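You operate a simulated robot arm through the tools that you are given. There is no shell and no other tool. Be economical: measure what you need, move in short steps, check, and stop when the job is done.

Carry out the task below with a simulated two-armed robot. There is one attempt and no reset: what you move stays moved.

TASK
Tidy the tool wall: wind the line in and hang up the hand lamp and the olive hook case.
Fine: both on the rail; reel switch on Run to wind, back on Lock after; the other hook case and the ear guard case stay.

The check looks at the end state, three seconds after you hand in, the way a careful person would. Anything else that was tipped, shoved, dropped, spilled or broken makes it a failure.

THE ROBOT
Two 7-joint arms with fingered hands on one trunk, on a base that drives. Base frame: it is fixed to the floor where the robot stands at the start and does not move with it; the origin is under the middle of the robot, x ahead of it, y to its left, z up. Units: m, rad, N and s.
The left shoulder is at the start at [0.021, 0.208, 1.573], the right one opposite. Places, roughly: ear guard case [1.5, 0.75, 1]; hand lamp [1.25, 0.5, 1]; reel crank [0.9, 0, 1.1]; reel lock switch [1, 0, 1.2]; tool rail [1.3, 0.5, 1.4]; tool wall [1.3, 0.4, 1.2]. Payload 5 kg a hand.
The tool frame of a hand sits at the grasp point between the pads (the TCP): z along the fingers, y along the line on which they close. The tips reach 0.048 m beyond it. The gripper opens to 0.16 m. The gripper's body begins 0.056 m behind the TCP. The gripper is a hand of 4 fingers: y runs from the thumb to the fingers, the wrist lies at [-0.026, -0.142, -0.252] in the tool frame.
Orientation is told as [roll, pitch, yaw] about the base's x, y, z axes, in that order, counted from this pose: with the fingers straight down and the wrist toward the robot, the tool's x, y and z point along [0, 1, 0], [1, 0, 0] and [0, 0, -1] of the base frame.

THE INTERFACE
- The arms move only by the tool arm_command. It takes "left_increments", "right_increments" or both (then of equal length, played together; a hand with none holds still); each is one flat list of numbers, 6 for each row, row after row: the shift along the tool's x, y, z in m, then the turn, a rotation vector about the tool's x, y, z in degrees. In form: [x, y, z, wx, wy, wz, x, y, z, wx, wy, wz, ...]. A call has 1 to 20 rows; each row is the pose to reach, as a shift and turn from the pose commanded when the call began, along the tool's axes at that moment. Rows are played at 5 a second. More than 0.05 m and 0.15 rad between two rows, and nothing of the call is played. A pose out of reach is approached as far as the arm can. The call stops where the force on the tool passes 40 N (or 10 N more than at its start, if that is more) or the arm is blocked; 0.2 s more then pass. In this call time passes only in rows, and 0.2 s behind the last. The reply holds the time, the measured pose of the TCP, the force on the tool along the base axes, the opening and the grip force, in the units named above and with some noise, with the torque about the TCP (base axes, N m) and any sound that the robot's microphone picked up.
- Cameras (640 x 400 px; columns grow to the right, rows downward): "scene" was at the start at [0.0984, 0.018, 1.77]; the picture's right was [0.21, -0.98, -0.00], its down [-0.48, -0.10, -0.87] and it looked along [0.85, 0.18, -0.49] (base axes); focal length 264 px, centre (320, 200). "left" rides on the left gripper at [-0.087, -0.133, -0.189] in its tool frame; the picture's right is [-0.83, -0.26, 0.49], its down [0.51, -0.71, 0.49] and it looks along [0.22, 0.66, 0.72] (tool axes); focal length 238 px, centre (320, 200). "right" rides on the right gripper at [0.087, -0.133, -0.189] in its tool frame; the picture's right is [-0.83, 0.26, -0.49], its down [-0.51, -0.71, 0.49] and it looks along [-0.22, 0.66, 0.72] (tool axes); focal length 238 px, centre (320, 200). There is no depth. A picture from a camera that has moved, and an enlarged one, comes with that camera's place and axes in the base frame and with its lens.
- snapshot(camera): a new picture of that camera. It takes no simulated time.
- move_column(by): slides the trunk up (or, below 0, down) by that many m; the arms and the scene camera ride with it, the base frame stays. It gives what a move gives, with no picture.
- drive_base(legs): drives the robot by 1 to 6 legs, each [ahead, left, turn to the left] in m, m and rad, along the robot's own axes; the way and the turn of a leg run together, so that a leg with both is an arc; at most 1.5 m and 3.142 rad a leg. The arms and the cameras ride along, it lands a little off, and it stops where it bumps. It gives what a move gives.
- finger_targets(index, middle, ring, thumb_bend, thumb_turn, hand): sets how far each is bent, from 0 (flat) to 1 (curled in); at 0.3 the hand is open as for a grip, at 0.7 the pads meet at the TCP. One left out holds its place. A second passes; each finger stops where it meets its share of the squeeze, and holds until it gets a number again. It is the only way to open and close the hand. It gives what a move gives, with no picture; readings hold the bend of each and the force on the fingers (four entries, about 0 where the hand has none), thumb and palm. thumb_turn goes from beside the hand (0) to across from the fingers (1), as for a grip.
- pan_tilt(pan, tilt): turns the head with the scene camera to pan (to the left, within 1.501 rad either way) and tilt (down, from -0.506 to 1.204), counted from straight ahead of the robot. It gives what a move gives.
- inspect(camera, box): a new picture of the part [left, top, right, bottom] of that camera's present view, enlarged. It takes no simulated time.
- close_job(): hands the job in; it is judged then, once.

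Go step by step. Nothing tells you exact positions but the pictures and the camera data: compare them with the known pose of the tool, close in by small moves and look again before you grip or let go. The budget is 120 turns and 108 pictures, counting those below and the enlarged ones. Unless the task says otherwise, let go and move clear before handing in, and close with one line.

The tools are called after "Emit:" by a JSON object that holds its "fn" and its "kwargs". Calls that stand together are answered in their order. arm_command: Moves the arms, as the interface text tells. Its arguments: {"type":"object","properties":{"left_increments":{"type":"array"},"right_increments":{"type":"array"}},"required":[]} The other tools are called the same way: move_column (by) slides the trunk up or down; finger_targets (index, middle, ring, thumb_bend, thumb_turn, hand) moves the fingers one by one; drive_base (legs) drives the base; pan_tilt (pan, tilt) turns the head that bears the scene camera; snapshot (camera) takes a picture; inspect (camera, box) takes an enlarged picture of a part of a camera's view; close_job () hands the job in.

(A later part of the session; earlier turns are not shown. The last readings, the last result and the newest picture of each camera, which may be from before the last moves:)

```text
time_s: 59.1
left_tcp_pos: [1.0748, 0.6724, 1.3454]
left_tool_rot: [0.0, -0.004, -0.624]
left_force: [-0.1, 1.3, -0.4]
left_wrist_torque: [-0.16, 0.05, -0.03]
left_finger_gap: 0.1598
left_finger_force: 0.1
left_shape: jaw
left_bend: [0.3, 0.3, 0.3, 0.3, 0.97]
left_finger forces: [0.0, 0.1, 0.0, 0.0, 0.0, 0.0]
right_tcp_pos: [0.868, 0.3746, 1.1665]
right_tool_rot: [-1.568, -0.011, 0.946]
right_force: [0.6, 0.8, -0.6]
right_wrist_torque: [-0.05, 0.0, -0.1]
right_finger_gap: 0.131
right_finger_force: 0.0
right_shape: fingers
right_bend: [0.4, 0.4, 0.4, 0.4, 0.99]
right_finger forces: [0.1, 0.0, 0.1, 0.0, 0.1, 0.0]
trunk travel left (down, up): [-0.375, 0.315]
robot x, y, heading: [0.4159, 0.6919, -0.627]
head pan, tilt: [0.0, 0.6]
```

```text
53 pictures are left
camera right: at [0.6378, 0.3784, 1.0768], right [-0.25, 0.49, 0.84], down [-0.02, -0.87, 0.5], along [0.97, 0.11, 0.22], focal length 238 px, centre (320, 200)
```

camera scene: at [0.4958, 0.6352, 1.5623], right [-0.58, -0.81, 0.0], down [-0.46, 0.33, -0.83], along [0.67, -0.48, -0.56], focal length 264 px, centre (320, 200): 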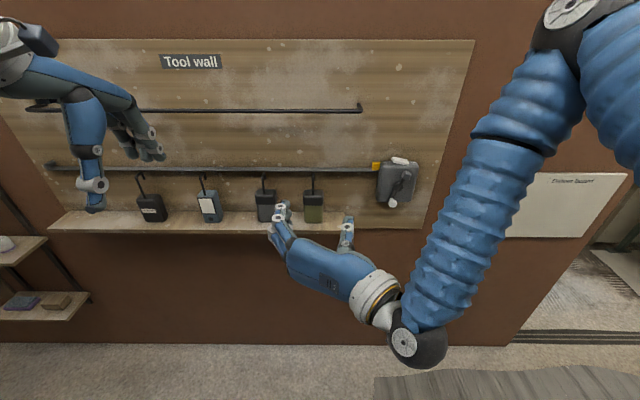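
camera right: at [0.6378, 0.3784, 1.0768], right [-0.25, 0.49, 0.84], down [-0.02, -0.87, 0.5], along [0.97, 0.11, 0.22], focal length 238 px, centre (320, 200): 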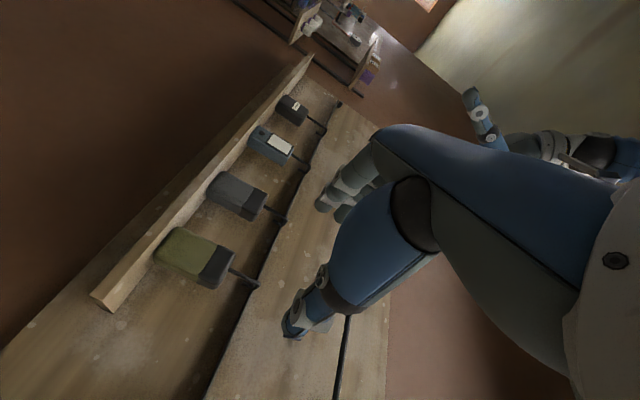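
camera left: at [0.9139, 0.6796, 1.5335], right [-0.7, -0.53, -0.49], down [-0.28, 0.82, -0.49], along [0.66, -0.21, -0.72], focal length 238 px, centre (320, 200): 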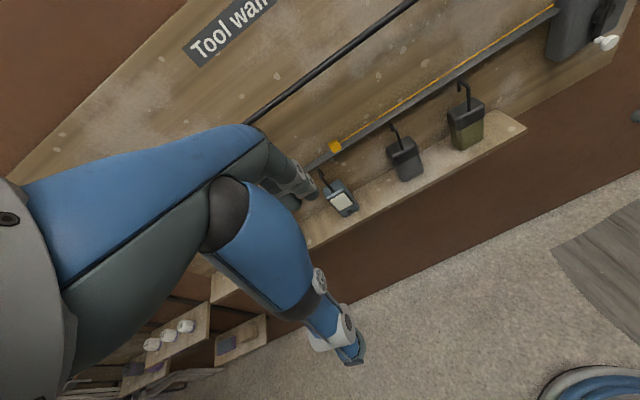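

The hand is ready in front of the olive case. I zoom to get accurate geometry of the case, hook and rail.

Emit:
{"fn": "inspect", "kwargs": {"camera": "scene", "box": [250, 90, 370, 240]}}

Emit:
{"fn": "inspect", "kwargs": {"camera": "left", "box": [290, 0, 550, 220]}}

Emit:
{"fn": "inspect", "kwargs": {"camera": "right", "box": [120, 180, 400, 400]}}

```text
2.67 times, centred on (310, 165) of scene
camera zoom: at [0.4958, 0.6352, 1.5623], right [-0.58, -0.81, 0.0], down [-0.46, 0.33, -0.83], along [0.67, -0.48, -0.56], focal length 705 px, centre (347, 293)
```

zoom: 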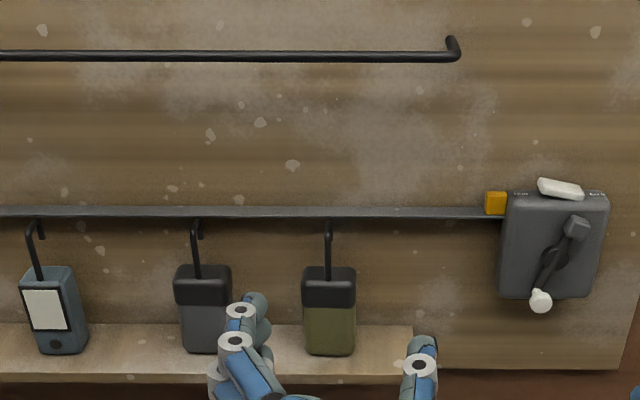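

```text
1.82 times, centred on (420, 110) of left
camera zoom: at [0.9143, 0.6816, 1.5334], right [-0.7, -0.53, -0.49], down [-0.28, 0.82, -0.49], along [0.66, -0.21, -0.72], focal length 433 px, centre (138, 364)
```

zoom: 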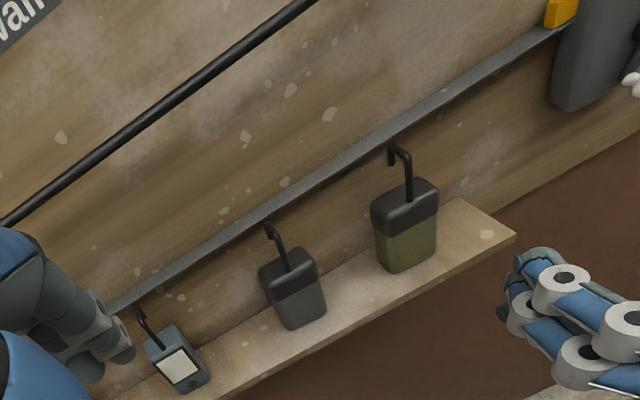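

```text
1.82 times, centred on (260, 290) of right
camera zoom: at [0.6378, 0.3784, 1.0768], right [-0.25, 0.49, 0.84], down [-0.02, -0.87, 0.5], along [0.97, 0.11, 0.22], focal length 433 px, centre (429, 36)
```

zoom: 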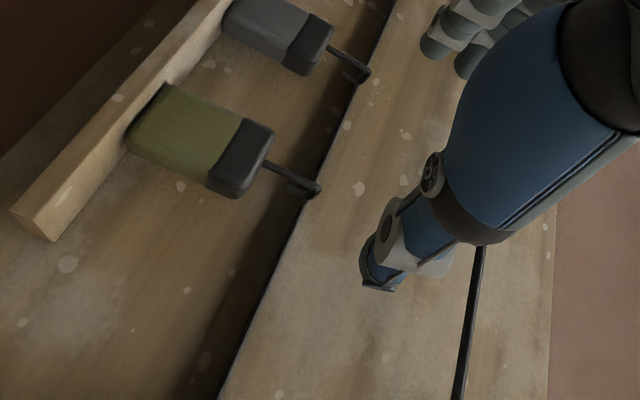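

Olive case: body z 0.98–1.09, width about 0.064, stem base at (X' 0.740, Y' 0.829); the rail sits near X' 0.74, z 1.36. I lower the open hand in front of it and close in.

Emit:
{"fn": "arm_command", "kwargs": {"right_increments": [0.04, 0, 0, 0, 0, 0, 0.08, 0.005, 0, 0, 0, 0, 0.11, 0.01, 0.02, 0, 0, 0, 0.132, 0.015, 0.06, 0, 0, 0, 0.132, 0.015, 0.1, 0, 0, 0, 0.132, 0.015, 0.14, 0, 0, 0, 0.132, 0.015, 0.175, 0, 0, 0]}}

Emit:
{"fn": "inspect", "kwargs": {"camera": "scene", "box": [250, 140, 370, 240]}}

Emit:
{"fn": "inspect", "kwargs": {"camera": "left", "box": [370, 20, 570, 220]}}

Emit:
{"fn": "inspect", "kwargs": {"camera": "right", "box": [120, 120, 400, 400]}}

```text
time_s: 60.7
left_tcp_pos: [1.073, 0.6691, 1.3443]
left_tool_rot: [0.0, -0.001, -0.626]
left_force: [0.2, -0.5, -0.5]
left_wrist_torque: [0.04, 0.01, -0.02]
left_finger_gap: 0.1598
left_finger_force: 0.0
left_shape: jaw
left_bend: [0.3, 0.3, 0.3, 0.3, 0.97]
left_finger forces: [0.1, 0.1, 0.0, 0.1, 0.0, 0.0]
right_tcp_pos: [1.0214, 0.2843, 1.0297]
right_tool_rot: [-1.566, -0.014, 0.948]
right_force: [-0.5, 0.1, -0.9]
right_wrist_torque: [0.01, -0.08, 0.04]
right_finger_gap: 0.1314
right_finger_force: 0.0
right_shape: fingers
right_bend: [0.4, 0.4, 0.4, 0.4, 0.99]
right_finger forces: [0.1, 0.0, 0.0, 0.0, 0.0, 0.0]
trunk travel left (down, up): [-0.375, 0.315]
robot x, y, heading: [0.4159, 0.6905, -0.625]
head pan, tilt: [0.0, 0.6]
```

```text
4.00 times, centred on (310, 190) of scene
camera zoom: at [0.4956, 0.6323, 1.5622], right [-0.58, -0.81, 0.0], down [-0.46, 0.33, -0.82], along [0.67, -0.48, -0.57], focal length 1058 px, centre (360, 240)
```

zoom: 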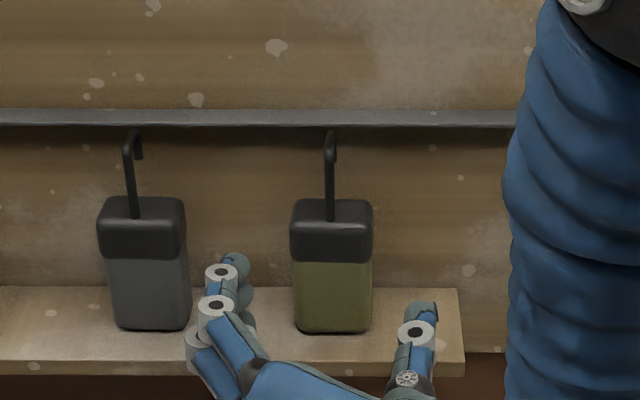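

```text
2.00 times, centred on (470, 120) of left
camera zoom: at [0.9141, 0.6786, 1.5334], right [-0.7, -0.53, -0.49], down [-0.28, 0.83, -0.49], along [0.66, -0.21, -0.72], focal length 477 px, centre (20, 360)
```

zoom: 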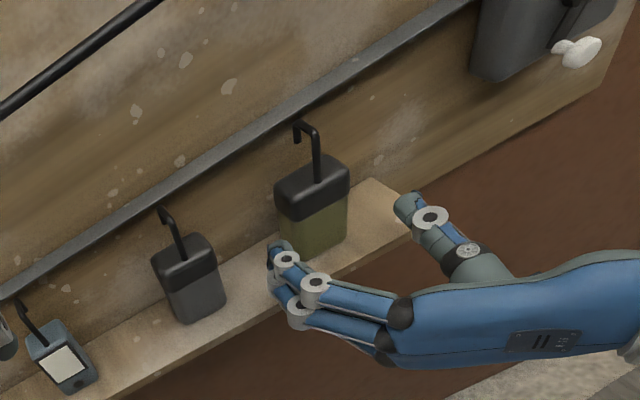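

```text
1.43 times, centred on (260, 260) of right
camera zoom: at [0.7916, 0.2885, 0.942], right [-0.25, 0.48, 0.84], down [-0.02, -0.87, 0.49], along [0.97, 0.11, 0.22], focal length 340 px, centre (406, 114)
```

zoom: 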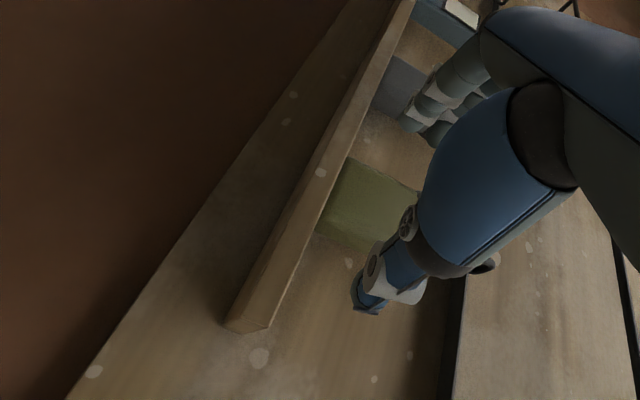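

The hand is centred on the olive case. I narrow the opening a little and slide in around the body.

Emit:
{"fn": "finger_targets", "kwargs": {"hand": "right", "index": 0.47, "middle": 0.47, "ring": 0.45, "thumb_bend": 0.45}}

Emit:
{"fn": "arm_command", "kwargs": {"right_increments": [0, 0, 0.02, 0, 0, 0, 0, 0, 0.04, 0, 0, 0, 0, 0, 0.055, 0, 0, 0, 0, 0, 0.07, 0, 0, 0]}}

Emit:
{"fn": "inspect", "kwargs": {"camera": "scene", "box": [250, 140, 370, 240]}}

Emit:
{"fn": "inspect", "kwargs": {"camera": "left", "box": [370, 20, 570, 220]}}

```text
time_s: 61.7
left_tcp_pos: [1.073, 0.6701, 1.3434]
left_tool_rot: [0.0, -0.003, -0.626]
left_force: [0.2, 0.8, -0.6]
left_wrist_torque: [-0.01, -0.01, -0.01]
left_finger_gap: 0.16
left_finger_force: 0.0
left_shape: jaw
left_bend: [0.3, 0.3, 0.3, 0.3, 0.97]
left_finger forces: [0.0, 0.0, 0.1, 0.0, 0.0, 0.1]
right_tcp_pos: [1.0214, 0.2853, 1.0316]
right_tool_rot: [-1.567, -0.014, 0.948]
right_force: [-0.5, -0.1, 0.3]
right_wrist_torque: [0.01, -0.04, 0.04]
right_finger_gap: 0.1076
right_finger_force: 0.0
right_shape: fingers
right_bend: [0.47, 0.47, 0.45, 0.45, 0.99]
right_finger forces: [0.0, 0.1, 0.0, 0.0, 0.0, 0.0]
trunk travel left (down, up): [-0.375, 0.315]
robot x, y, heading: [0.4152, 0.6959, -0.623]
head pan, tilt: [0.0, 0.6]
```

```text
time_s: 62.7
left_tcp_pos: [1.0732, 0.6698, 1.3445]
left_tool_rot: [0.001, -0.002, -0.628]
left_force: [-0.2, -1.6, 0.1]
left_wrist_torque: [0.04, -0.01, 0.0]
left_finger_gap: 0.1598
left_finger_force: 0.0
left_shape: jaw
left_bend: [0.3, 0.3, 0.3, 0.3, 0.97]
left_finger forces: [0.0, 0.1, 0.0, 0.1, 0.0, 0.0]
right_tcp_pos: [1.0777, 0.2422, 1.0312]
right_tool_rot: [-1.568, -0.013, 0.947]
right_force: [0.4, 0.4, -0.6]
right_wrist_torque: [0.01, -0.06, 0.04]
right_finger_gap: 0.1074
right_finger_force: 0.0
right_shape: fingers
right_bend: [0.47, 0.47, 0.45, 0.45, 0.99]
right_finger forces: [0.0, 0.0, 0.0, 0.0, 0.0, 0.1]
trunk travel left (down, up): [-0.375, 0.315]
robot x, y, heading: [0.4168, 0.6912, -0.623]
head pan, tilt: [0.0, 0.6]
```

```text
4.00 times, centred on (310, 190) of scene
camera zoom: at [0.4957, 0.6326, 1.5622], right [-0.58, -0.81, 0.0], down [-0.46, 0.33, -0.82], along [0.67, -0.48, -0.57], focal length 1058 px, centre (360, 240)
```

zoom: 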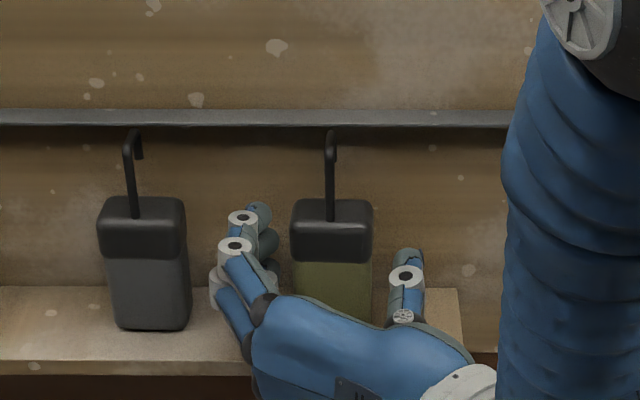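

```text
2.00 times, centred on (470, 120) of left
camera zoom: at [0.9141, 0.6789, 1.5333], right [-0.7, -0.53, -0.49], down [-0.28, 0.83, -0.49], along [0.66, -0.21, -0.72], focal length 477 px, centre (20, 360)
```

zoom: 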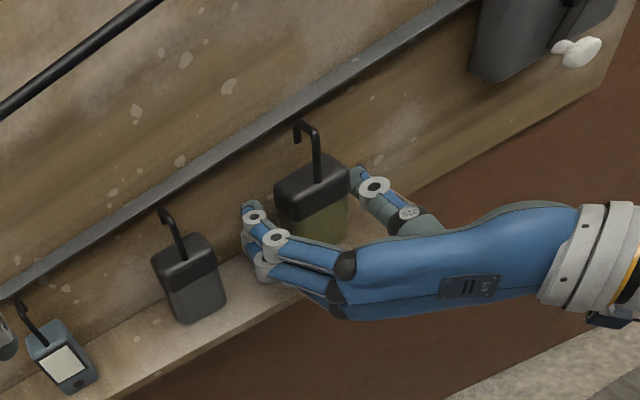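

The fingers straddle the body. Close index, middle and thumb.

Emit:
{"fn": "finger_targets", "kwargs": {"hand": "right", "index": 0.75, "middle": 0.75, "thumb_bend": 0.75}}

Emit:
{"fn": "arm_command", "kwargs": {"right_increments": [-0.015, 0, 0, 0, 0, 0, -0.03, 0, 0, 0, 0, 0]}}

Emit:
{"fn": "inspect", "kwargs": {"camera": "scene", "box": [250, 90, 370, 240]}}

```text
time_s: 63.7
left_tcp_pos: [1.0727, 0.6701, 1.3444]
left_tool_rot: [0.001, -0.002, -0.625]
left_force: [0.5, 0.7, 0.3]
left_wrist_torque: [0.02, 0.01, -0.01]
left_finger_gap: 0.1599
left_finger_force: 0.1
left_shape: jaw
left_bend: [0.3, 0.3, 0.3, 0.3, 0.97]
left_finger forces: [0.1, 0.0, 0.1, 0.0, 0.1, 0.0]
right_tcp_pos: [1.0776, 0.2433, 1.0325]
right_tool_rot: [-1.568, -0.015, 0.949]
right_force: [0.3, 0.6, 0.3]
right_wrist_torque: [0.03, -0.04, -0.03]
right_finger_gap: 0.0715
right_finger_force: 25.3
right_shape: fingers
right_bend: [0.57, 0.58, 0.45, 0.55, 1.0]
right_finger forces: [12.0, 13.2, 0.0, 0.0, 24.8, 0.0]
trunk travel left (down, up): [-0.375, 0.315]
robot x, y, heading: [0.4143, 0.6888, -0.623]
head pan, tilt: [0.0, 0.6]
```

```text
time_s: 64.3
left_tcp_pos: [1.071, 0.6702, 1.3453]
left_tool_rot: [-0.001, -0.003, -0.624]
left_force: [0.4, -0.9, -0.4]
left_wrist_torque: [-0.05, -0.02, 0.0]
left_finger_gap: 0.1597
left_finger_force: 0.1
left_shape: jaw
left_bend: [0.3, 0.3, 0.3, 0.3, 0.97]
left_finger forces: [0.0, 0.0, 0.1, 0.0, 0.0, 0.0]
right_tcp_pos: [1.0775, 0.2431, 1.0619]
right_tool_rot: [-1.566, -0.015, 0.948]
right_force: [-0.8, 0.2, -2.1]
right_wrist_torque: [0.03, -0.04, -0.01]
right_finger_gap: 0.0722
right_finger_force: 24.5
right_shape: fingers
right_bend: [0.57, 0.58, 0.45, 0.55, 1.0]
right_finger forces: [11.9, 13.2, 0.0, 0.0, 25.0, 0.1]
trunk travel left (down, up): [-0.375, 0.315]
robot x, y, heading: [0.4152, 0.6886, -0.625]
head pan, tilt: [0.0, 0.6]
```

```text
2.67 times, centred on (310, 165) of scene
camera zoom: at [0.4952, 0.6331, 1.5623], right [-0.58, -0.81, 0.0], down [-0.46, 0.33, -0.82], along [0.67, -0.48, -0.57], focal length 705 px, centre (347, 293)
```

zoom: 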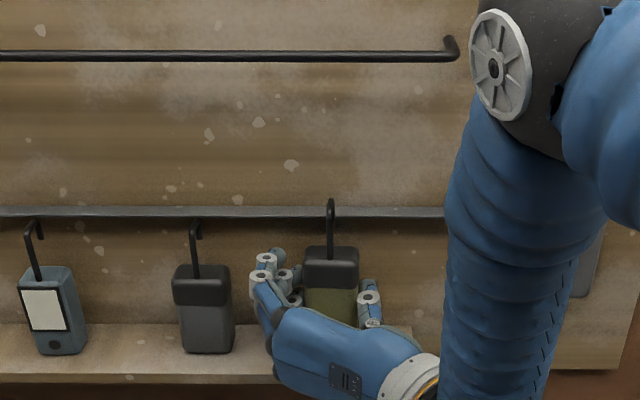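

The case is held and lifted cleanly (about 2 N). I pull it back 6 cm and raise it above the rail height.

Emit:
{"fn": "arm_command", "kwargs": {"right_increments": [0, 0, -0.03, 0, 0, 0, 0, 0, -0.06, 0, 0, 0, -0.04, 0, -0.06, 0, 0, 0, -0.08, 0, -0.06, 0, 0, 0, -0.12, 0, -0.06, 0, 0, 0, -0.16, 0, -0.06, 0, 0, 0, -0.2, 0, -0.06, 0, 0, 0, -0.24, 0, -0.06, 0, 0, 0]}}

Emit:
{"fn": "inspect", "kwargs": {"camera": "scene", "box": [250, 60, 370, 210]}}

Emit:
{"fn": "snapshot", "kwargs": {"camera": "left"}}

Emit:
{"fn": "snapshot", "kwargs": {"camera": "right"}}

```text
time_s: 66.1
left_tcp_pos: [1.0726, 0.671, 1.3465]
left_tool_rot: [0.0, -0.003, -0.625]
left_force: [0.1, -0.1, 1.0]
left_wrist_torque: [-0.03, -0.09, 0.04]
left_finger_gap: 0.1596
left_finger_force: 0.0
left_shape: jaw
left_bend: [0.3, 0.3, 0.3, 0.3, 0.97]
left_finger forces: [0.0, 0.0, 0.0, 0.1, 0.0, 0.1]
right_tcp_pos: [1.0279, 0.2756, 1.301]
right_tool_rot: [-1.566, -0.014, 0.949]
right_force: [-0.6, 1.4, -2.6]
right_wrist_torque: [-0.04, -0.06, -0.05]
right_finger_gap: 0.0718
right_finger_force: 24.6
right_shape: fingers
right_bend: [0.57, 0.58, 0.45, 0.55, 1.0]
right_finger forces: [11.9, 13.1, 0.0, 0.0, 24.9, 0.0]
trunk travel left (down, up): [-0.375, 0.315]
robot x, y, heading: [0.4144, 0.6931, -0.622]
head pan, tilt: [0.0, 0.6]
```

```text
2.67 times, centred on (310, 135) of scene
camera zoom: at [0.4941, 0.6338, 1.5624], right [-0.58, -0.81, 0.0], down [-0.46, 0.33, -0.83], along [0.67, -0.48, -0.56], focal length 705 px, centre (347, 373)
```

zoom: 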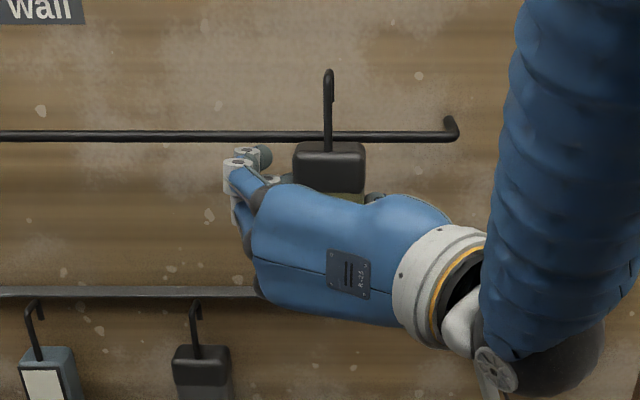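

```text
42 pictures are left
camera left: at [0.9125, 0.6803, 1.5341], right [-0.7, -0.53, -0.49], down [-0.28, 0.82, -0.49], along [0.66, -0.21, -0.72], focal length 238 px, centre (320, 200)
```

left: 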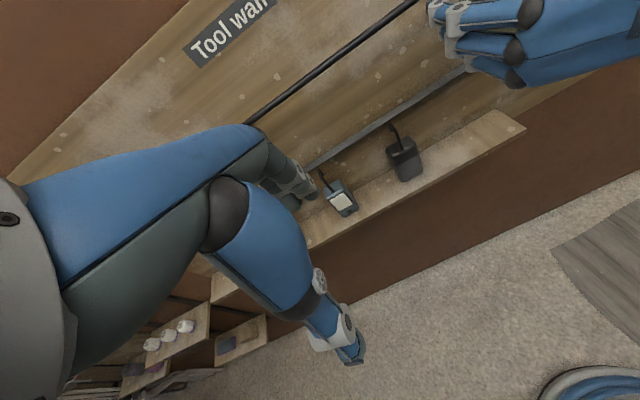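

```text
41 pictures are left
camera right: at [0.7968, 0.2797, 1.2129], right [-0.25, 0.48, 0.84], down [-0.02, -0.87, 0.49], along [0.97, 0.11, 0.22], focal length 238 px, centre (320, 200)
```

right: 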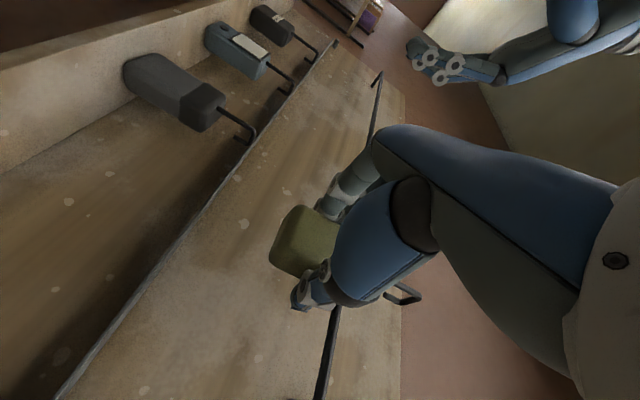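

Emit:
{"fn": "inspect", "kwargs": {"camera": "right", "box": [290, 220, 450, 400]}}

Emit:
{"fn": "inspect", "kwargs": {"camera": "scene", "box": [295, 60, 345, 120]}}

```text
2.22 times, centred on (370, 310) of right
camera zoom: at [0.7968, 0.2797, 1.2129], right [-0.25, 0.48, 0.84], down [-0.02, -0.87, 0.49], along [0.97, 0.11, 0.22], focal length 530 px, centre (209, -44)
```

zoom: 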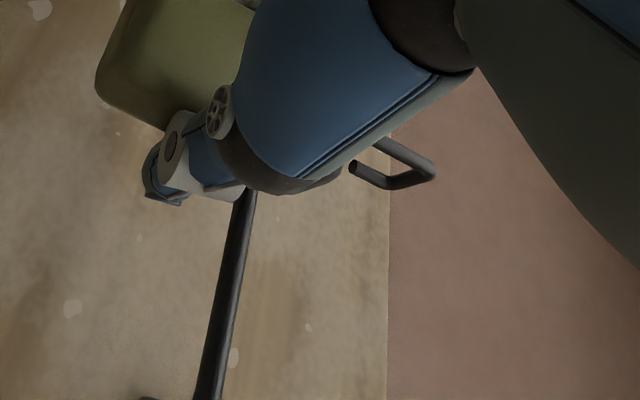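

```text
6.67 times, centred on (320, 90) of scene
camera zoom: at [0.4941, 0.6338, 1.5624], right [-0.58, -0.81, 0.0], down [-0.46, 0.33, -0.83], along [0.67, -0.48, -0.56], focal length 1763 px, centre (320, 933)
```

zoom: 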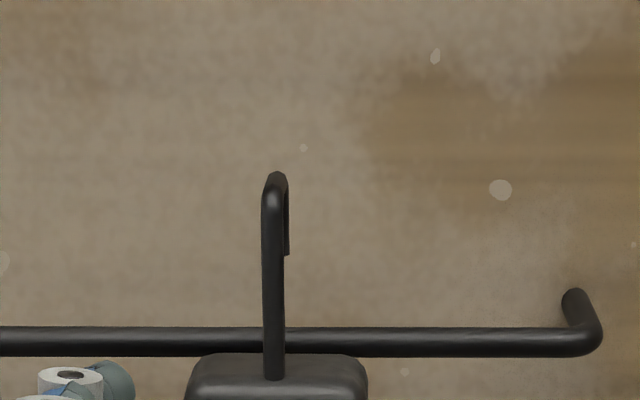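

Hook: stem at X'≈0.677, tip leg 0.712; rail about 0.742. I move forward 4.7 cm above the rail and look again.

Emit:
{"fn": "arm_command", "kwargs": {"right_increments": [0, 0, 0.016, 0, 0, 0, 0, 0, 0.032, 0, 0, 0, 0, 0, 0.047, 0, 0, 0]}}

Emit:
{"fn": "inspect", "kwargs": {"camera": "right", "box": [290, 220, 450, 400]}}

Emit:
{"fn": "inspect", "kwargs": {"camera": "scene", "box": [295, 60, 345, 120]}}

```text
time_s: 66.9
left_tcp_pos: [1.0733, 0.6704, 1.3441]
left_tool_rot: [0.0, -0.002, -0.626]
left_force: [0.6, -1.8, -0.4]
left_wrist_torque: [0.08, 0.03, 0.03]
left_finger_gap: 0.16
left_finger_force: 0.0
left_shape: jaw
left_bend: [0.3, 0.3, 0.3, 0.3, 0.97]
left_finger forces: [0.0, 0.0, 0.0, 0.0, 0.0, 0.1]
right_tcp_pos: [1.0651, 0.2479, 1.298]
right_tool_rot: [-1.562, -0.013, 0.95]
right_force: [-12.3, 8.2, -17.0]
right_wrist_torque: [-1.03, 0.15, 0.9]
right_finger_gap: 0.0713
right_finger_force: 32.6
right_shape: fingers
right_bend: [0.58, 0.58, 0.44, 0.56, 1.0]
right_finger forces: [13.3, 9.4, 15.7, 0.0, 26.1, 0.0]
trunk travel left (down, up): [-0.375, 0.315]
robot x, y, heading: [0.4154, 0.6944, -0.622]
head pan, tilt: [0.0, 0.6]
```

```text
2.22 times, centred on (370, 310) of right
camera zoom: at [0.834, 0.2518, 1.2111], right [-0.24, 0.48, 0.84], down [-0.01, -0.87, 0.49], along [0.97, 0.11, 0.22], focal length 530 px, centre (209, -44)
```

zoom: 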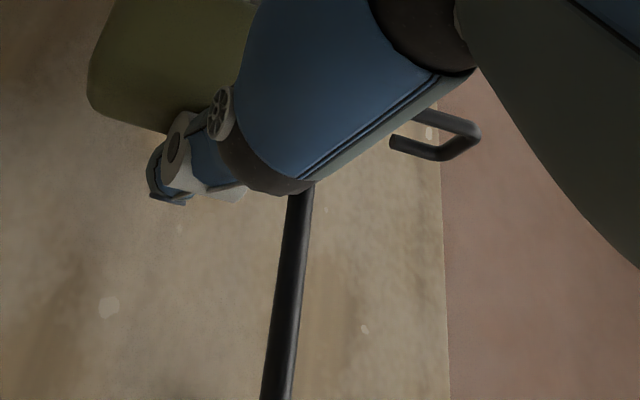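

```text
6.67 times, centred on (320, 90) of scene
camera zoom: at [0.4959, 0.6326, 1.562], right [-0.58, -0.81, 0.0], down [-0.46, 0.33, -0.82], along [0.67, -0.48, -0.57], focal length 1763 px, centre (320, 933)
```

zoom: 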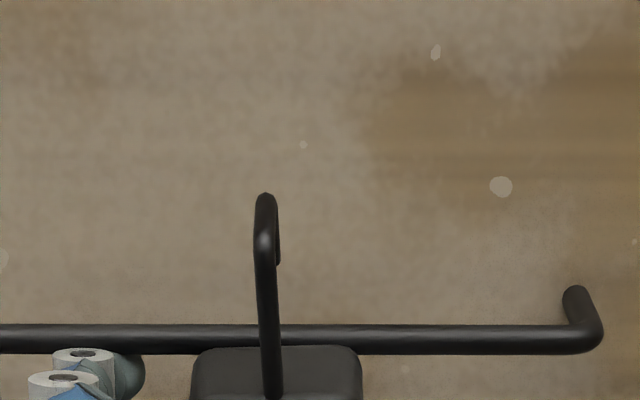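

The ring finger (above the grip) touched the rail. I back off, straighten the ring finger out of the way, and check the case's attitude.

Emit:
{"fn": "arm_command", "kwargs": {"right_increments": [0, 0, -0.02, 0, 0, 0, 0, 0, -0.045, 0, 0, 0]}}

Emit:
{"fn": "finger_targets", "kwargs": {"hand": "right", "ring": 0}}

Emit:
{"fn": "inspect", "kwargs": {"camera": "right", "box": [290, 220, 450, 400]}}

Emit:
{"fn": "inspect", "kwargs": {"camera": "scene", "box": [270, 60, 350, 150]}}

```text
time_s: 67.5
left_tcp_pos: [1.0712, 0.6712, 1.3458]
left_tool_rot: [0.001, -0.005, -0.625]
left_force: [-1.5, 0.6, -0.2]
left_wrist_torque: [-0.08, -0.13, 0.04]
left_finger_gap: 0.1599
left_finger_force: 0.0
left_shape: jaw
left_bend: [0.3, 0.3, 0.3, 0.3, 0.97]
left_finger forces: [0.1, 0.0, 0.0, 0.0, 0.0, 0.0]
right_tcp_pos: [1.0283, 0.2737, 1.3078]
right_tool_rot: [-1.573, -0.016, 0.947]
right_force: [-0.7, 1.1, -1.8]
right_wrist_torque: [0.03, -0.01, -0.03]
right_finger_gap: 0.0712
right_finger_force: 25.0
right_shape: fingers
right_bend: [0.57, 0.58, 0.45, 0.56, 1.0]
right_finger forces: [13.3, 11.4, 0.1, 0.1, 24.5, 0.1]
trunk travel left (down, up): [-0.375, 0.315]
robot x, y, heading: [0.4181, 0.6902, -0.625]
head pan, tilt: [0.0, 0.6]
```

```text
time_s: 68.5
left_tcp_pos: [1.0721, 0.6713, 1.3444]
left_tool_rot: [-0.001, -0.001, -0.624]
left_force: [-0.9, -0.2, -0.3]
left_wrist_torque: [-0.02, -0.01, -0.04]
left_finger_gap: 0.1602
left_finger_force: 0.1
left_shape: jaw
left_bend: [0.3, 0.3, 0.3, 0.3, 0.97]
left_finger forces: [0.0, 0.0, 0.0, 0.1, 0.0, 0.1]
right_tcp_pos: [1.0303, 0.2745, 1.3051]
right_tool_rot: [-1.568, -0.014, 0.946]
right_force: [0.0, 0.5, -2.4]
right_wrist_torque: [0.04, 0.03, -0.01]
right_finger_gap: 0.0714
right_finger_force: 24.5
right_shape: fingers
right_bend: [0.57, 0.58, 0.0, 0.56, 1.0]
right_finger forces: [13.2, 11.5, 0.1, 0.0, 24.5, 0.0]
trunk travel left (down, up): [-0.375, 0.315]
robot x, y, heading: [0.4161, 0.6905, -0.63]
head pan, tilt: [0.0, 0.6]
```

```text
2.22 times, centred on (370, 310) of right
camera zoom: at [0.7996, 0.2769, 1.2152], right [-0.25, 0.48, 0.84], down [-0.02, -0.87, 0.49], along [0.97, 0.11, 0.23], focal length 530 px, centre (209, -44)
```

zoom: 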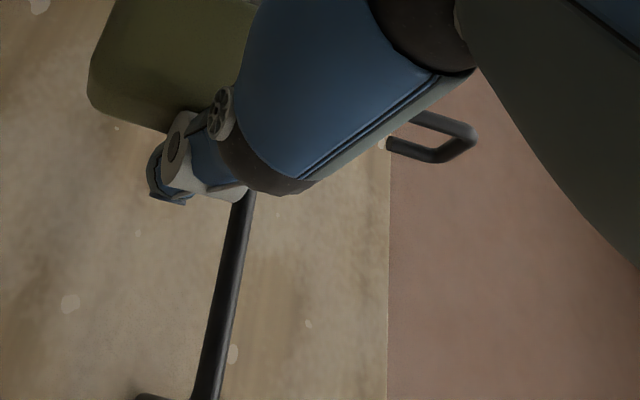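

```text
4.44 times, centred on (310, 105) of scene
camera zoom: at [0.4949, 0.6332, 1.5623], right [-0.58, -0.81, 0.0], down [-0.46, 0.33, -0.83], along [0.67, -0.48, -0.56], focal length 1175 px, centre (364, 622)
```

zoom: 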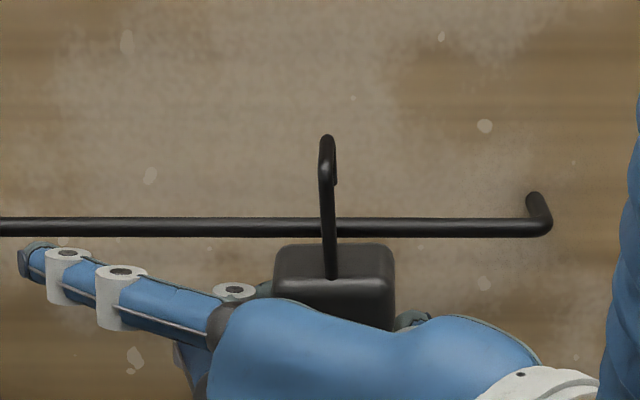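

The case tilted back about 20° in the grip, and I had raised it higher than needed. I tilt the hand forward 20° to set the hook upright and lower a bit, keeping clear of the rail, then remeasure.

Emit:
{"fn": "arm_command", "kwargs": {"right_increments": [0, 0, 0, 0, 7, 0, 0.005, 0, 0, 0, 14, 0, 0.015, 0, 0, 0, 20, 0]}}

Emit:
{"fn": "inspect", "kwargs": {"camera": "right", "box": [290, 220, 450, 400]}}

Emit:
{"fn": "inspect", "kwargs": {"camera": "scene", "box": [270, 60, 350, 150]}}

```text
time_s: 69.3
left_tcp_pos: [1.0728, 0.6701, 1.3451]
left_tool_rot: [0.0, -0.004, -0.627]
left_force: [0.4, -0.2, 0.0]
left_wrist_torque: [0.02, 0.04, -0.03]
left_finger_gap: 0.1601
left_finger_force: 0.0
left_shape: jaw
left_bend: [0.3, 0.3, 0.3, 0.3, 0.97]
left_finger forces: [0.0, 0.0, 0.0, 0.0, 0.1, 0.1]
right_tcp_pos: [1.0294, 0.2724, 1.2872]
right_tool_rot: [-1.217, -0.014, 0.948]
right_force: [-0.7, -0.1, -1.9]
right_wrist_torque: [-0.03, 0.01, -0.01]
right_finger_gap: 0.0714
right_finger_force: 24.1
right_shape: fingers
right_bend: [0.57, 0.58, 0.0, 0.56, 1.0]
right_finger forces: [13.2, 11.3, 0.0, 0.0, 24.3, 0.1]
trunk travel left (down, up): [-0.375, 0.315]
robot x, y, heading: [0.4185, 0.6908, -0.624]
head pan, tilt: [0.0, 0.6]
```

```text
2.22 times, centred on (370, 310) of right
camera zoom: at [0.7845, 0.2868, 1.2695], right [0.01, 0.3, 0.96], down [0.1, -0.95, 0.29], along [0.99, 0.09, -0.04], focal length 530 px, centre (209, -44)
```

zoom: 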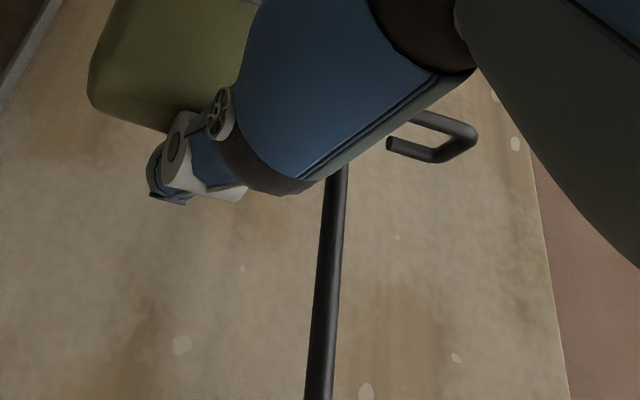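

```text
4.44 times, centred on (310, 105) of scene
camera zoom: at [0.4957, 0.6323, 1.5622], right [-0.58, -0.81, 0.0], down [-0.46, 0.33, -0.82], along [0.67, -0.48, -0.57], focal length 1175 px, centre (364, 622)
```

zoom: 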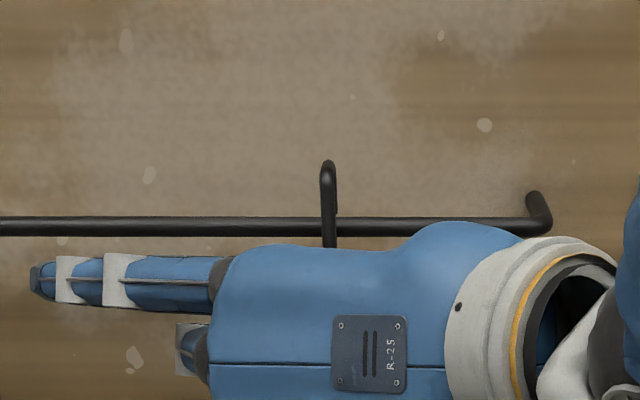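

The hook is upright again (stem X' 0.673, tip 0.709, tip z 1.372). I raise 1 cm, then move forward 5 cm above the rail, watching the force.

Emit:
{"fn": "arm_command", "kwargs": {"right_increments": [-0.0094, 0, -0.0034, 0, 0, 0, -0.0145, 0, 0.0107, 0, 0, 0, -0.0197, 0, 0.0248, 0, 0, 0, -0.0268, 0, 0.0445, 0, 0, 0]}}

Emit:
{"fn": "inspect", "kwargs": {"camera": "right", "box": [290, 220, 450, 400]}}

Emit:
{"fn": "inspect", "kwargs": {"camera": "scene", "box": [270, 60, 350, 150]}}

```text
time_s: 70.3
left_tcp_pos: [1.0709, 0.6698, 1.346]
left_tool_rot: [0.0, -0.002, -0.627]
left_force: [-0.7, -0.9, -0.1]
left_wrist_torque: [0.03, -0.03, -0.02]
left_finger_gap: 0.1597
left_finger_force: 0.1
left_shape: jaw
left_bend: [0.3, 0.3, 0.3, 0.3, 0.97]
left_finger forces: [0.1, 0.1, 0.0, 0.0, 0.0, 0.1]
right_tcp_pos: [1.0701, 0.2431, 1.2989]
right_tool_rot: [-1.218, -0.014, 0.95]
right_force: [-6.3, 2.3, -2.3]
right_wrist_torque: [-0.12, -0.33, 1.13]
right_finger_gap: 0.0713
right_finger_force: 27.7
right_shape: fingers
right_bend: [0.57, 0.58, 0.0, 0.56, 1.0]
right_finger forces: [13.3, 11.3, 7.0, 0.0, 24.1, 0.1]
trunk travel left (down, up): [-0.375, 0.315]
robot x, y, heading: [0.4162, 0.6924, -0.632]
head pan, tilt: [0.0, 0.6]
```

```text
2.22 times, centred on (370, 310) of right
camera zoom: at [0.8239, 0.256, 1.28], right [0.01, 0.3, 0.95], down [0.1, -0.95, 0.3], along [0.99, 0.1, -0.04], focal length 530 px, centre (209, -44)
```

zoom: 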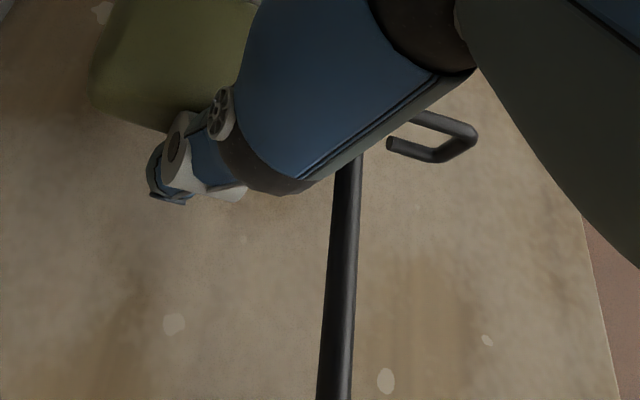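

```text
4.44 times, centred on (310, 105) of scene
camera zoom: at [0.4942, 0.6324, 1.5623], right [-0.58, -0.81, 0.0], down [-0.46, 0.33, -0.83], along [0.67, -0.48, -0.56], focal length 1175 px, centre (364, 622)
```

zoom: 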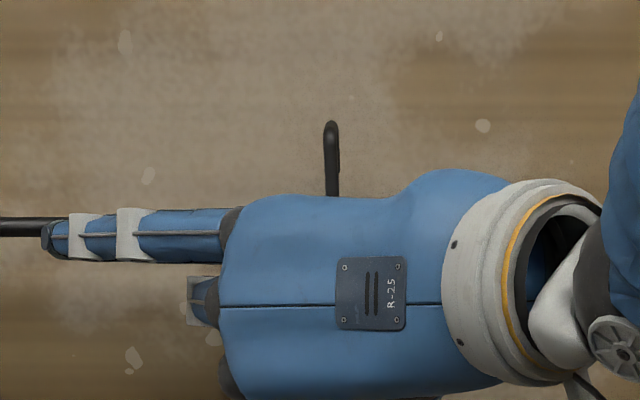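

The hook is centred over the rail; only the ring finger brushes it lightly. I lower straight down 2.5 cm and check.

Emit:
{"fn": "arm_command", "kwargs": {"right_increments": [0.0094, 0, 0.0034, 0, 0, 0, 0.0188, 0, 0.0068, 0, 0, 0, 0.0235, 0, 0.0086, 0, 0, 0]}}

Emit:
{"fn": "inspect", "kwargs": {"camera": "right", "box": [290, 220, 450, 400]}}

Emit:
{"fn": "inspect", "kwargs": {"camera": "scene", "box": [270, 60, 350, 150]}}

```text
time_s: 71.1
left_tcp_pos: [1.0726, 0.6697, 1.3442]
left_tool_rot: [0.002, -0.004, -0.626]
left_force: [-0.2, 1.1, 0.7]
left_wrist_torque: [-0.02, 0.03, 0.01]
left_finger_gap: 0.1597
left_finger_force: 0.0
left_shape: jaw
left_bend: [0.3, 0.3, 0.3, 0.3, 0.97]
left_finger forces: [0.0, 0.0, 0.0, 0.0, 0.1, 0.1]
right_tcp_pos: [1.0715, 0.2455, 1.2736]
right_tool_rot: [-1.218, -0.013, 0.947]
right_force: [0.4, -0.5, -2.1]
right_wrist_torque: [0.04, 0.01, -0.02]
right_finger_gap: 0.0712
right_finger_force: 24.4
right_shape: fingers
right_bend: [0.57, 0.58, 0.0, 0.56, 1.0]
right_finger forces: [13.3, 11.4, 0.0, 0.1, 24.2, 0.0]
trunk travel left (down, up): [-0.375, 0.315]
robot x, y, heading: [0.4143, 0.6882, -0.624]
head pan, tilt: [0.0, 0.6]
```

```text
2.22 times, centred on (370, 310) of right
camera zoom: at [0.8259, 0.2566, 1.255], right [0.01, 0.3, 0.95], down [0.1, -0.95, 0.3], along [0.99, 0.09, -0.04], focal length 530 px, centre (209, -44)
```

zoom: 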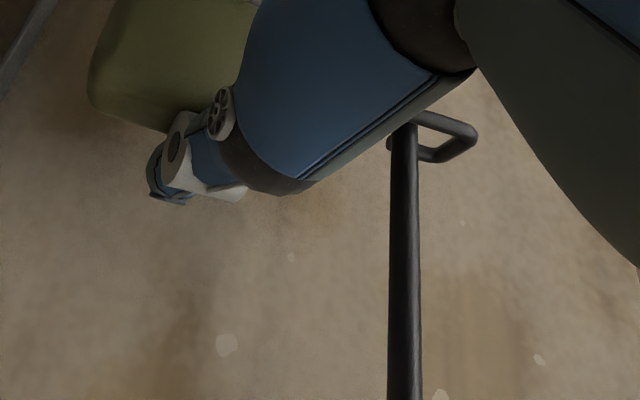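

```text
4.44 times, centred on (310, 105) of scene
camera zoom: at [0.4956, 0.6331, 1.5623], right [-0.58, -0.81, 0.0], down [-0.46, 0.33, -0.82], along [0.67, -0.48, -0.57], focal length 1175 px, centre (364, 622)
```

zoom: 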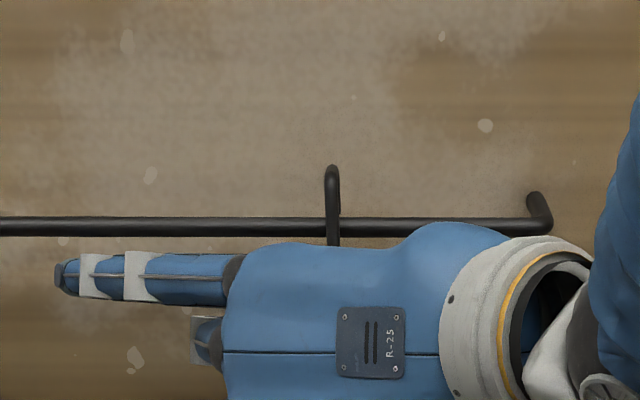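

The rail is now inside the hook. I lower until the weight rests on the rail.

Emit:
{"fn": "arm_command", "kwargs": {"right_increments": [0.0047, 0, 0.0017, 0, 0, 0, 0.0094, 0, 0.0034, 0, 0, 0, 0.0141, 0, 0.0051, 0, 0, 0, 0.0188, 0, 0.0068, 0, 0, 0, 0.0223, 0, 0.0081, 0, 0, 0]}}

Emit:
{"fn": "inspect", "kwargs": {"camera": "right", "box": [290, 220, 450, 400]}}

```text
time_s: 72.3
left_tcp_pos: [1.0717, 0.6702, 1.3456]
left_tool_rot: [0.0, -0.005, -0.627]
left_force: [-0.7, 0.4, 1.1]
left_wrist_torque: [-0.02, 0.0, 0.04]
left_finger_gap: 0.1598
left_finger_force: 0.2
left_shape: jaw
left_bend: [0.3, 0.3, 0.3, 0.3, 0.97]
left_finger forces: [0.0, 0.0, 0.1, 0.0, 0.1, 0.0]
right_tcp_pos: [1.0706, 0.2455, 1.2542]
right_tool_rot: [-1.223, -0.018, 0.947]
right_force: [-1.0, -0.9, 13.2]
right_wrist_torque: [-0.06, -0.49, -0.03]
right_finger_gap: 0.0714
right_finger_force: 25.2
right_shape: fingers
right_bend: [0.57, 0.58, 0.0, 0.56, 1.0]
right_finger forces: [13.0, 11.1, 0.0, 0.1, 26.5, 0.0]
trunk travel left (down, up): [-0.375, 0.315]
robot x, y, heading: [0.4163, 0.6929, -0.628]
head pan, tilt: [0.0, 0.6]
```

```text
2.22 times, centred on (370, 310) of right
camera zoom: at [0.8253, 0.258, 1.2328], right [0.0, 0.3, 0.95], down [0.1, -0.95, 0.3], along [1.0, 0.09, -0.03], focal length 530 px, centre (209, -44)
```

zoom: 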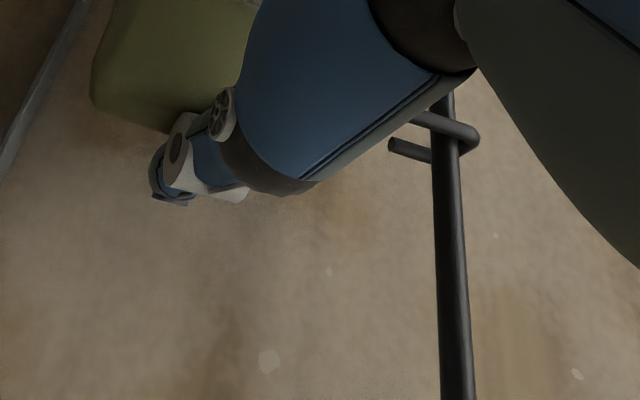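

The hook rests on the rail. I ease up 3 mm, open gently and check before backing out.

Emit:
{"fn": "arm_command", "kwargs": {"right_increments": [-0.0028, 0, -0.001, 0, 0, 0]}}

Emit:
{"fn": "finger_targets", "kwargs": {"hand": "right", "index": 0.52, "middle": 0.52, "thumb_bend": 0.5}}

Emit:
{"fn": "finger_targets", "kwargs": {"hand": "right", "index": 0.43, "middle": 0.43, "thumb_bend": 0.4}}

Emit:
{"fn": "snapshot", "kwargs": {"camera": "right"}}

```text
time_s: 72.7
left_tcp_pos: [1.0725, 0.6709, 1.345]
left_tool_rot: [0.0, -0.002, -0.627]
left_force: [-0.1, 0.2, -0.2]
left_wrist_torque: [0.01, 0.01, 0.02]
left_finger_gap: 0.1601
left_finger_force: 0.1
left_shape: jaw
left_bend: [0.3, 0.3, 0.3, 0.3, 0.97]
left_finger forces: [0.0, 0.0, 0.1, 0.0, 0.0, 0.1]
right_tcp_pos: [1.0709, 0.2463, 1.2536]
right_tool_rot: [-1.221, -0.014, 0.947]
right_force: [-1.2, -1.6, 11.7]
right_wrist_torque: [0.02, -0.39, -0.07]
right_finger_gap: 0.0713
right_finger_force: 25.4
right_shape: fingers
right_bend: [0.57, 0.58, 0.0, 0.56, 1.0]
right_finger forces: [13.1, 11.6, 0.0, 0.0, 26.3, 0.1]
trunk travel left (down, up): [-0.375, 0.315]
robot x, y, heading: [0.4162, 0.6917, -0.629]
head pan, tilt: [0.0, 0.6]
```

```text
time_s: 73.7
left_tcp_pos: [1.072, 0.669, 1.3449]
left_tool_rot: [0.0, -0.002, -0.627]
left_force: [0.0, -0.5, -0.9]
left_wrist_torque: [-0.01, -0.01, -0.02]
left_finger_gap: 0.16
left_finger_force: 0.1
left_shape: jaw
left_bend: [0.3, 0.3, 0.3, 0.3, 0.97]
left_finger forces: [0.0, 0.0, 0.1, 0.1, 0.1, 0.0]
right_tcp_pos: [1.07, 0.2454, 1.2516]
right_tool_rot: [-1.218, -0.015, 0.948]
right_force: [-1.1, 0.1, -0.2]
right_wrist_torque: [-0.02, 0.0, 0.02]
right_finger_gap: 0.0869
right_finger_force: 0.0
right_shape: fingers
right_bend: [0.52, 0.52, 0.0, 0.5, 1.0]
right_finger forces: [0.0, 0.0, 0.0, 0.0, 0.0, 0.0]
trunk travel left (down, up): [-0.375, 0.315]
robot x, y, heading: [0.4158, 0.693, -0.626]
head pan, tilt: [0.0, 0.6]
```

```text
time_s: 74.7
left_tcp_pos: [1.0728, 0.6689, 1.3445]
left_tool_rot: [0.001, -0.001, -0.628]
left_force: [0.3, 0.2, 0.1]
left_wrist_torque: [-0.03, -0.01, 0.0]
left_finger_gap: 0.16
left_finger_force: 0.0
left_shape: jaw
left_bend: [0.3, 0.3, 0.3, 0.3, 0.97]
left_finger forces: [0.1, 0.0, 0.0, 0.1, 0.1, 0.0]
right_tcp_pos: [1.0696, 0.2454, 1.2517]
right_tool_rot: [-1.217, -0.012, 0.948]
right_force: [-0.4, -0.1, -0.5]
right_wrist_torque: [-0.06, -0.01, 0.0]
right_finger_gap: 0.1244
right_finger_force: 0.1
right_shape: fingers
right_bend: [0.43, 0.43, 0.0, 0.4, 0.99]
right_finger forces: [0.0, 0.0, 0.0, 0.0, 0.1, 0.0]
trunk travel left (down, up): [-0.375, 0.315]
robot x, y, heading: [0.4179, 0.6949, -0.625]
head pan, tilt: [0.0, 0.6]
```

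```text
27 pictures are left
camera right: at [0.8248, 0.2583, 1.2333], right [0.01, 0.3, 0.95], down [0.1, -0.95, 0.3], along [0.99, 0.09, -0.04], focal length 238 px, centre (320, 200)
```

right: 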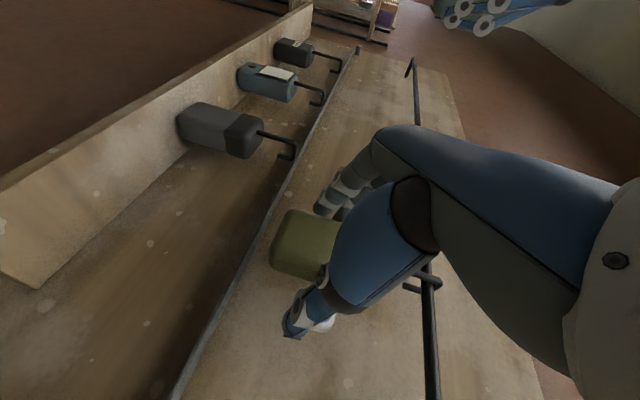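

It hangs free. I back the hand straight out horizontally and view the result.

Emit:
{"fn": "arm_command", "kwargs": {"right_increments": [0.007, 0, -0.0188, 0, 0, 0, 0.0137, 0, -0.0376, 0, 0, 0, 0.0274, 0, -0.0752, 0, 0, 0, 0.041, 0, -0.1128, 0, 0, 0, 0.0547, 0, -0.1504, 0, 0, 0]}}

Emit:
{"fn": "snapshot", "kwargs": {"camera": "scene"}}

```text
time_s: 75.9
left_tcp_pos: [1.072, 0.6716, 1.3465]
left_tool_rot: [0.0, -0.004, -0.626]
left_force: [-1.3, 0.2, 0.9]
left_wrist_torque: [-0.08, -0.06, 0.05]
left_finger_gap: 0.16
left_finger_force: 0.1
left_shape: jaw
left_bend: [0.3, 0.3, 0.3, 0.3, 0.97]
left_finger forces: [0.0, 0.1, 0.1, 0.0, 0.0, 0.1]
right_tcp_pos: [0.9426, 0.3386, 1.2514]
right_tool_rot: [-1.221, -0.015, 0.948]
right_force: [-0.7, 0.5, -0.2]
right_wrist_torque: [0.0, 0.01, -0.05]
right_finger_gap: 0.1247
right_finger_force: 0.0
right_shape: fingers
right_bend: [0.43, 0.43, 0.0, 0.4, 0.99]
right_finger forces: [0.1, 0.0, 0.0, 0.0, 0.0, 0.1]
trunk travel left (down, up): [-0.375, 0.315]
robot x, y, heading: [0.4136, 0.6919, -0.63]
head pan, tilt: [0.0, 0.6]
```

```text
26 pictures are left
camera scene: at [0.4941, 0.634, 1.5624], right [-0.58, -0.81, 0.0], down [-0.46, 0.33, -0.83], along [0.67, -0.48, -0.56], focal length 264 px, centre (320, 200)
```

scene: 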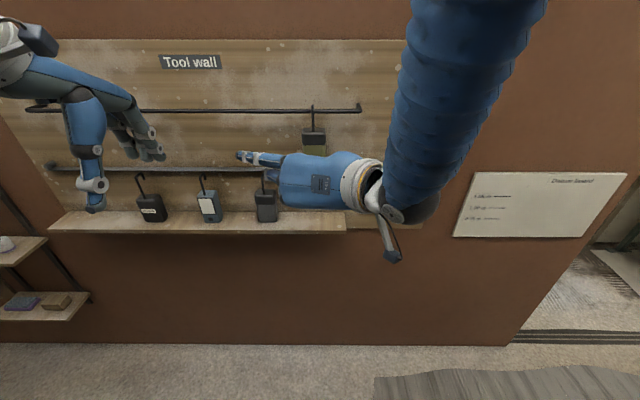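

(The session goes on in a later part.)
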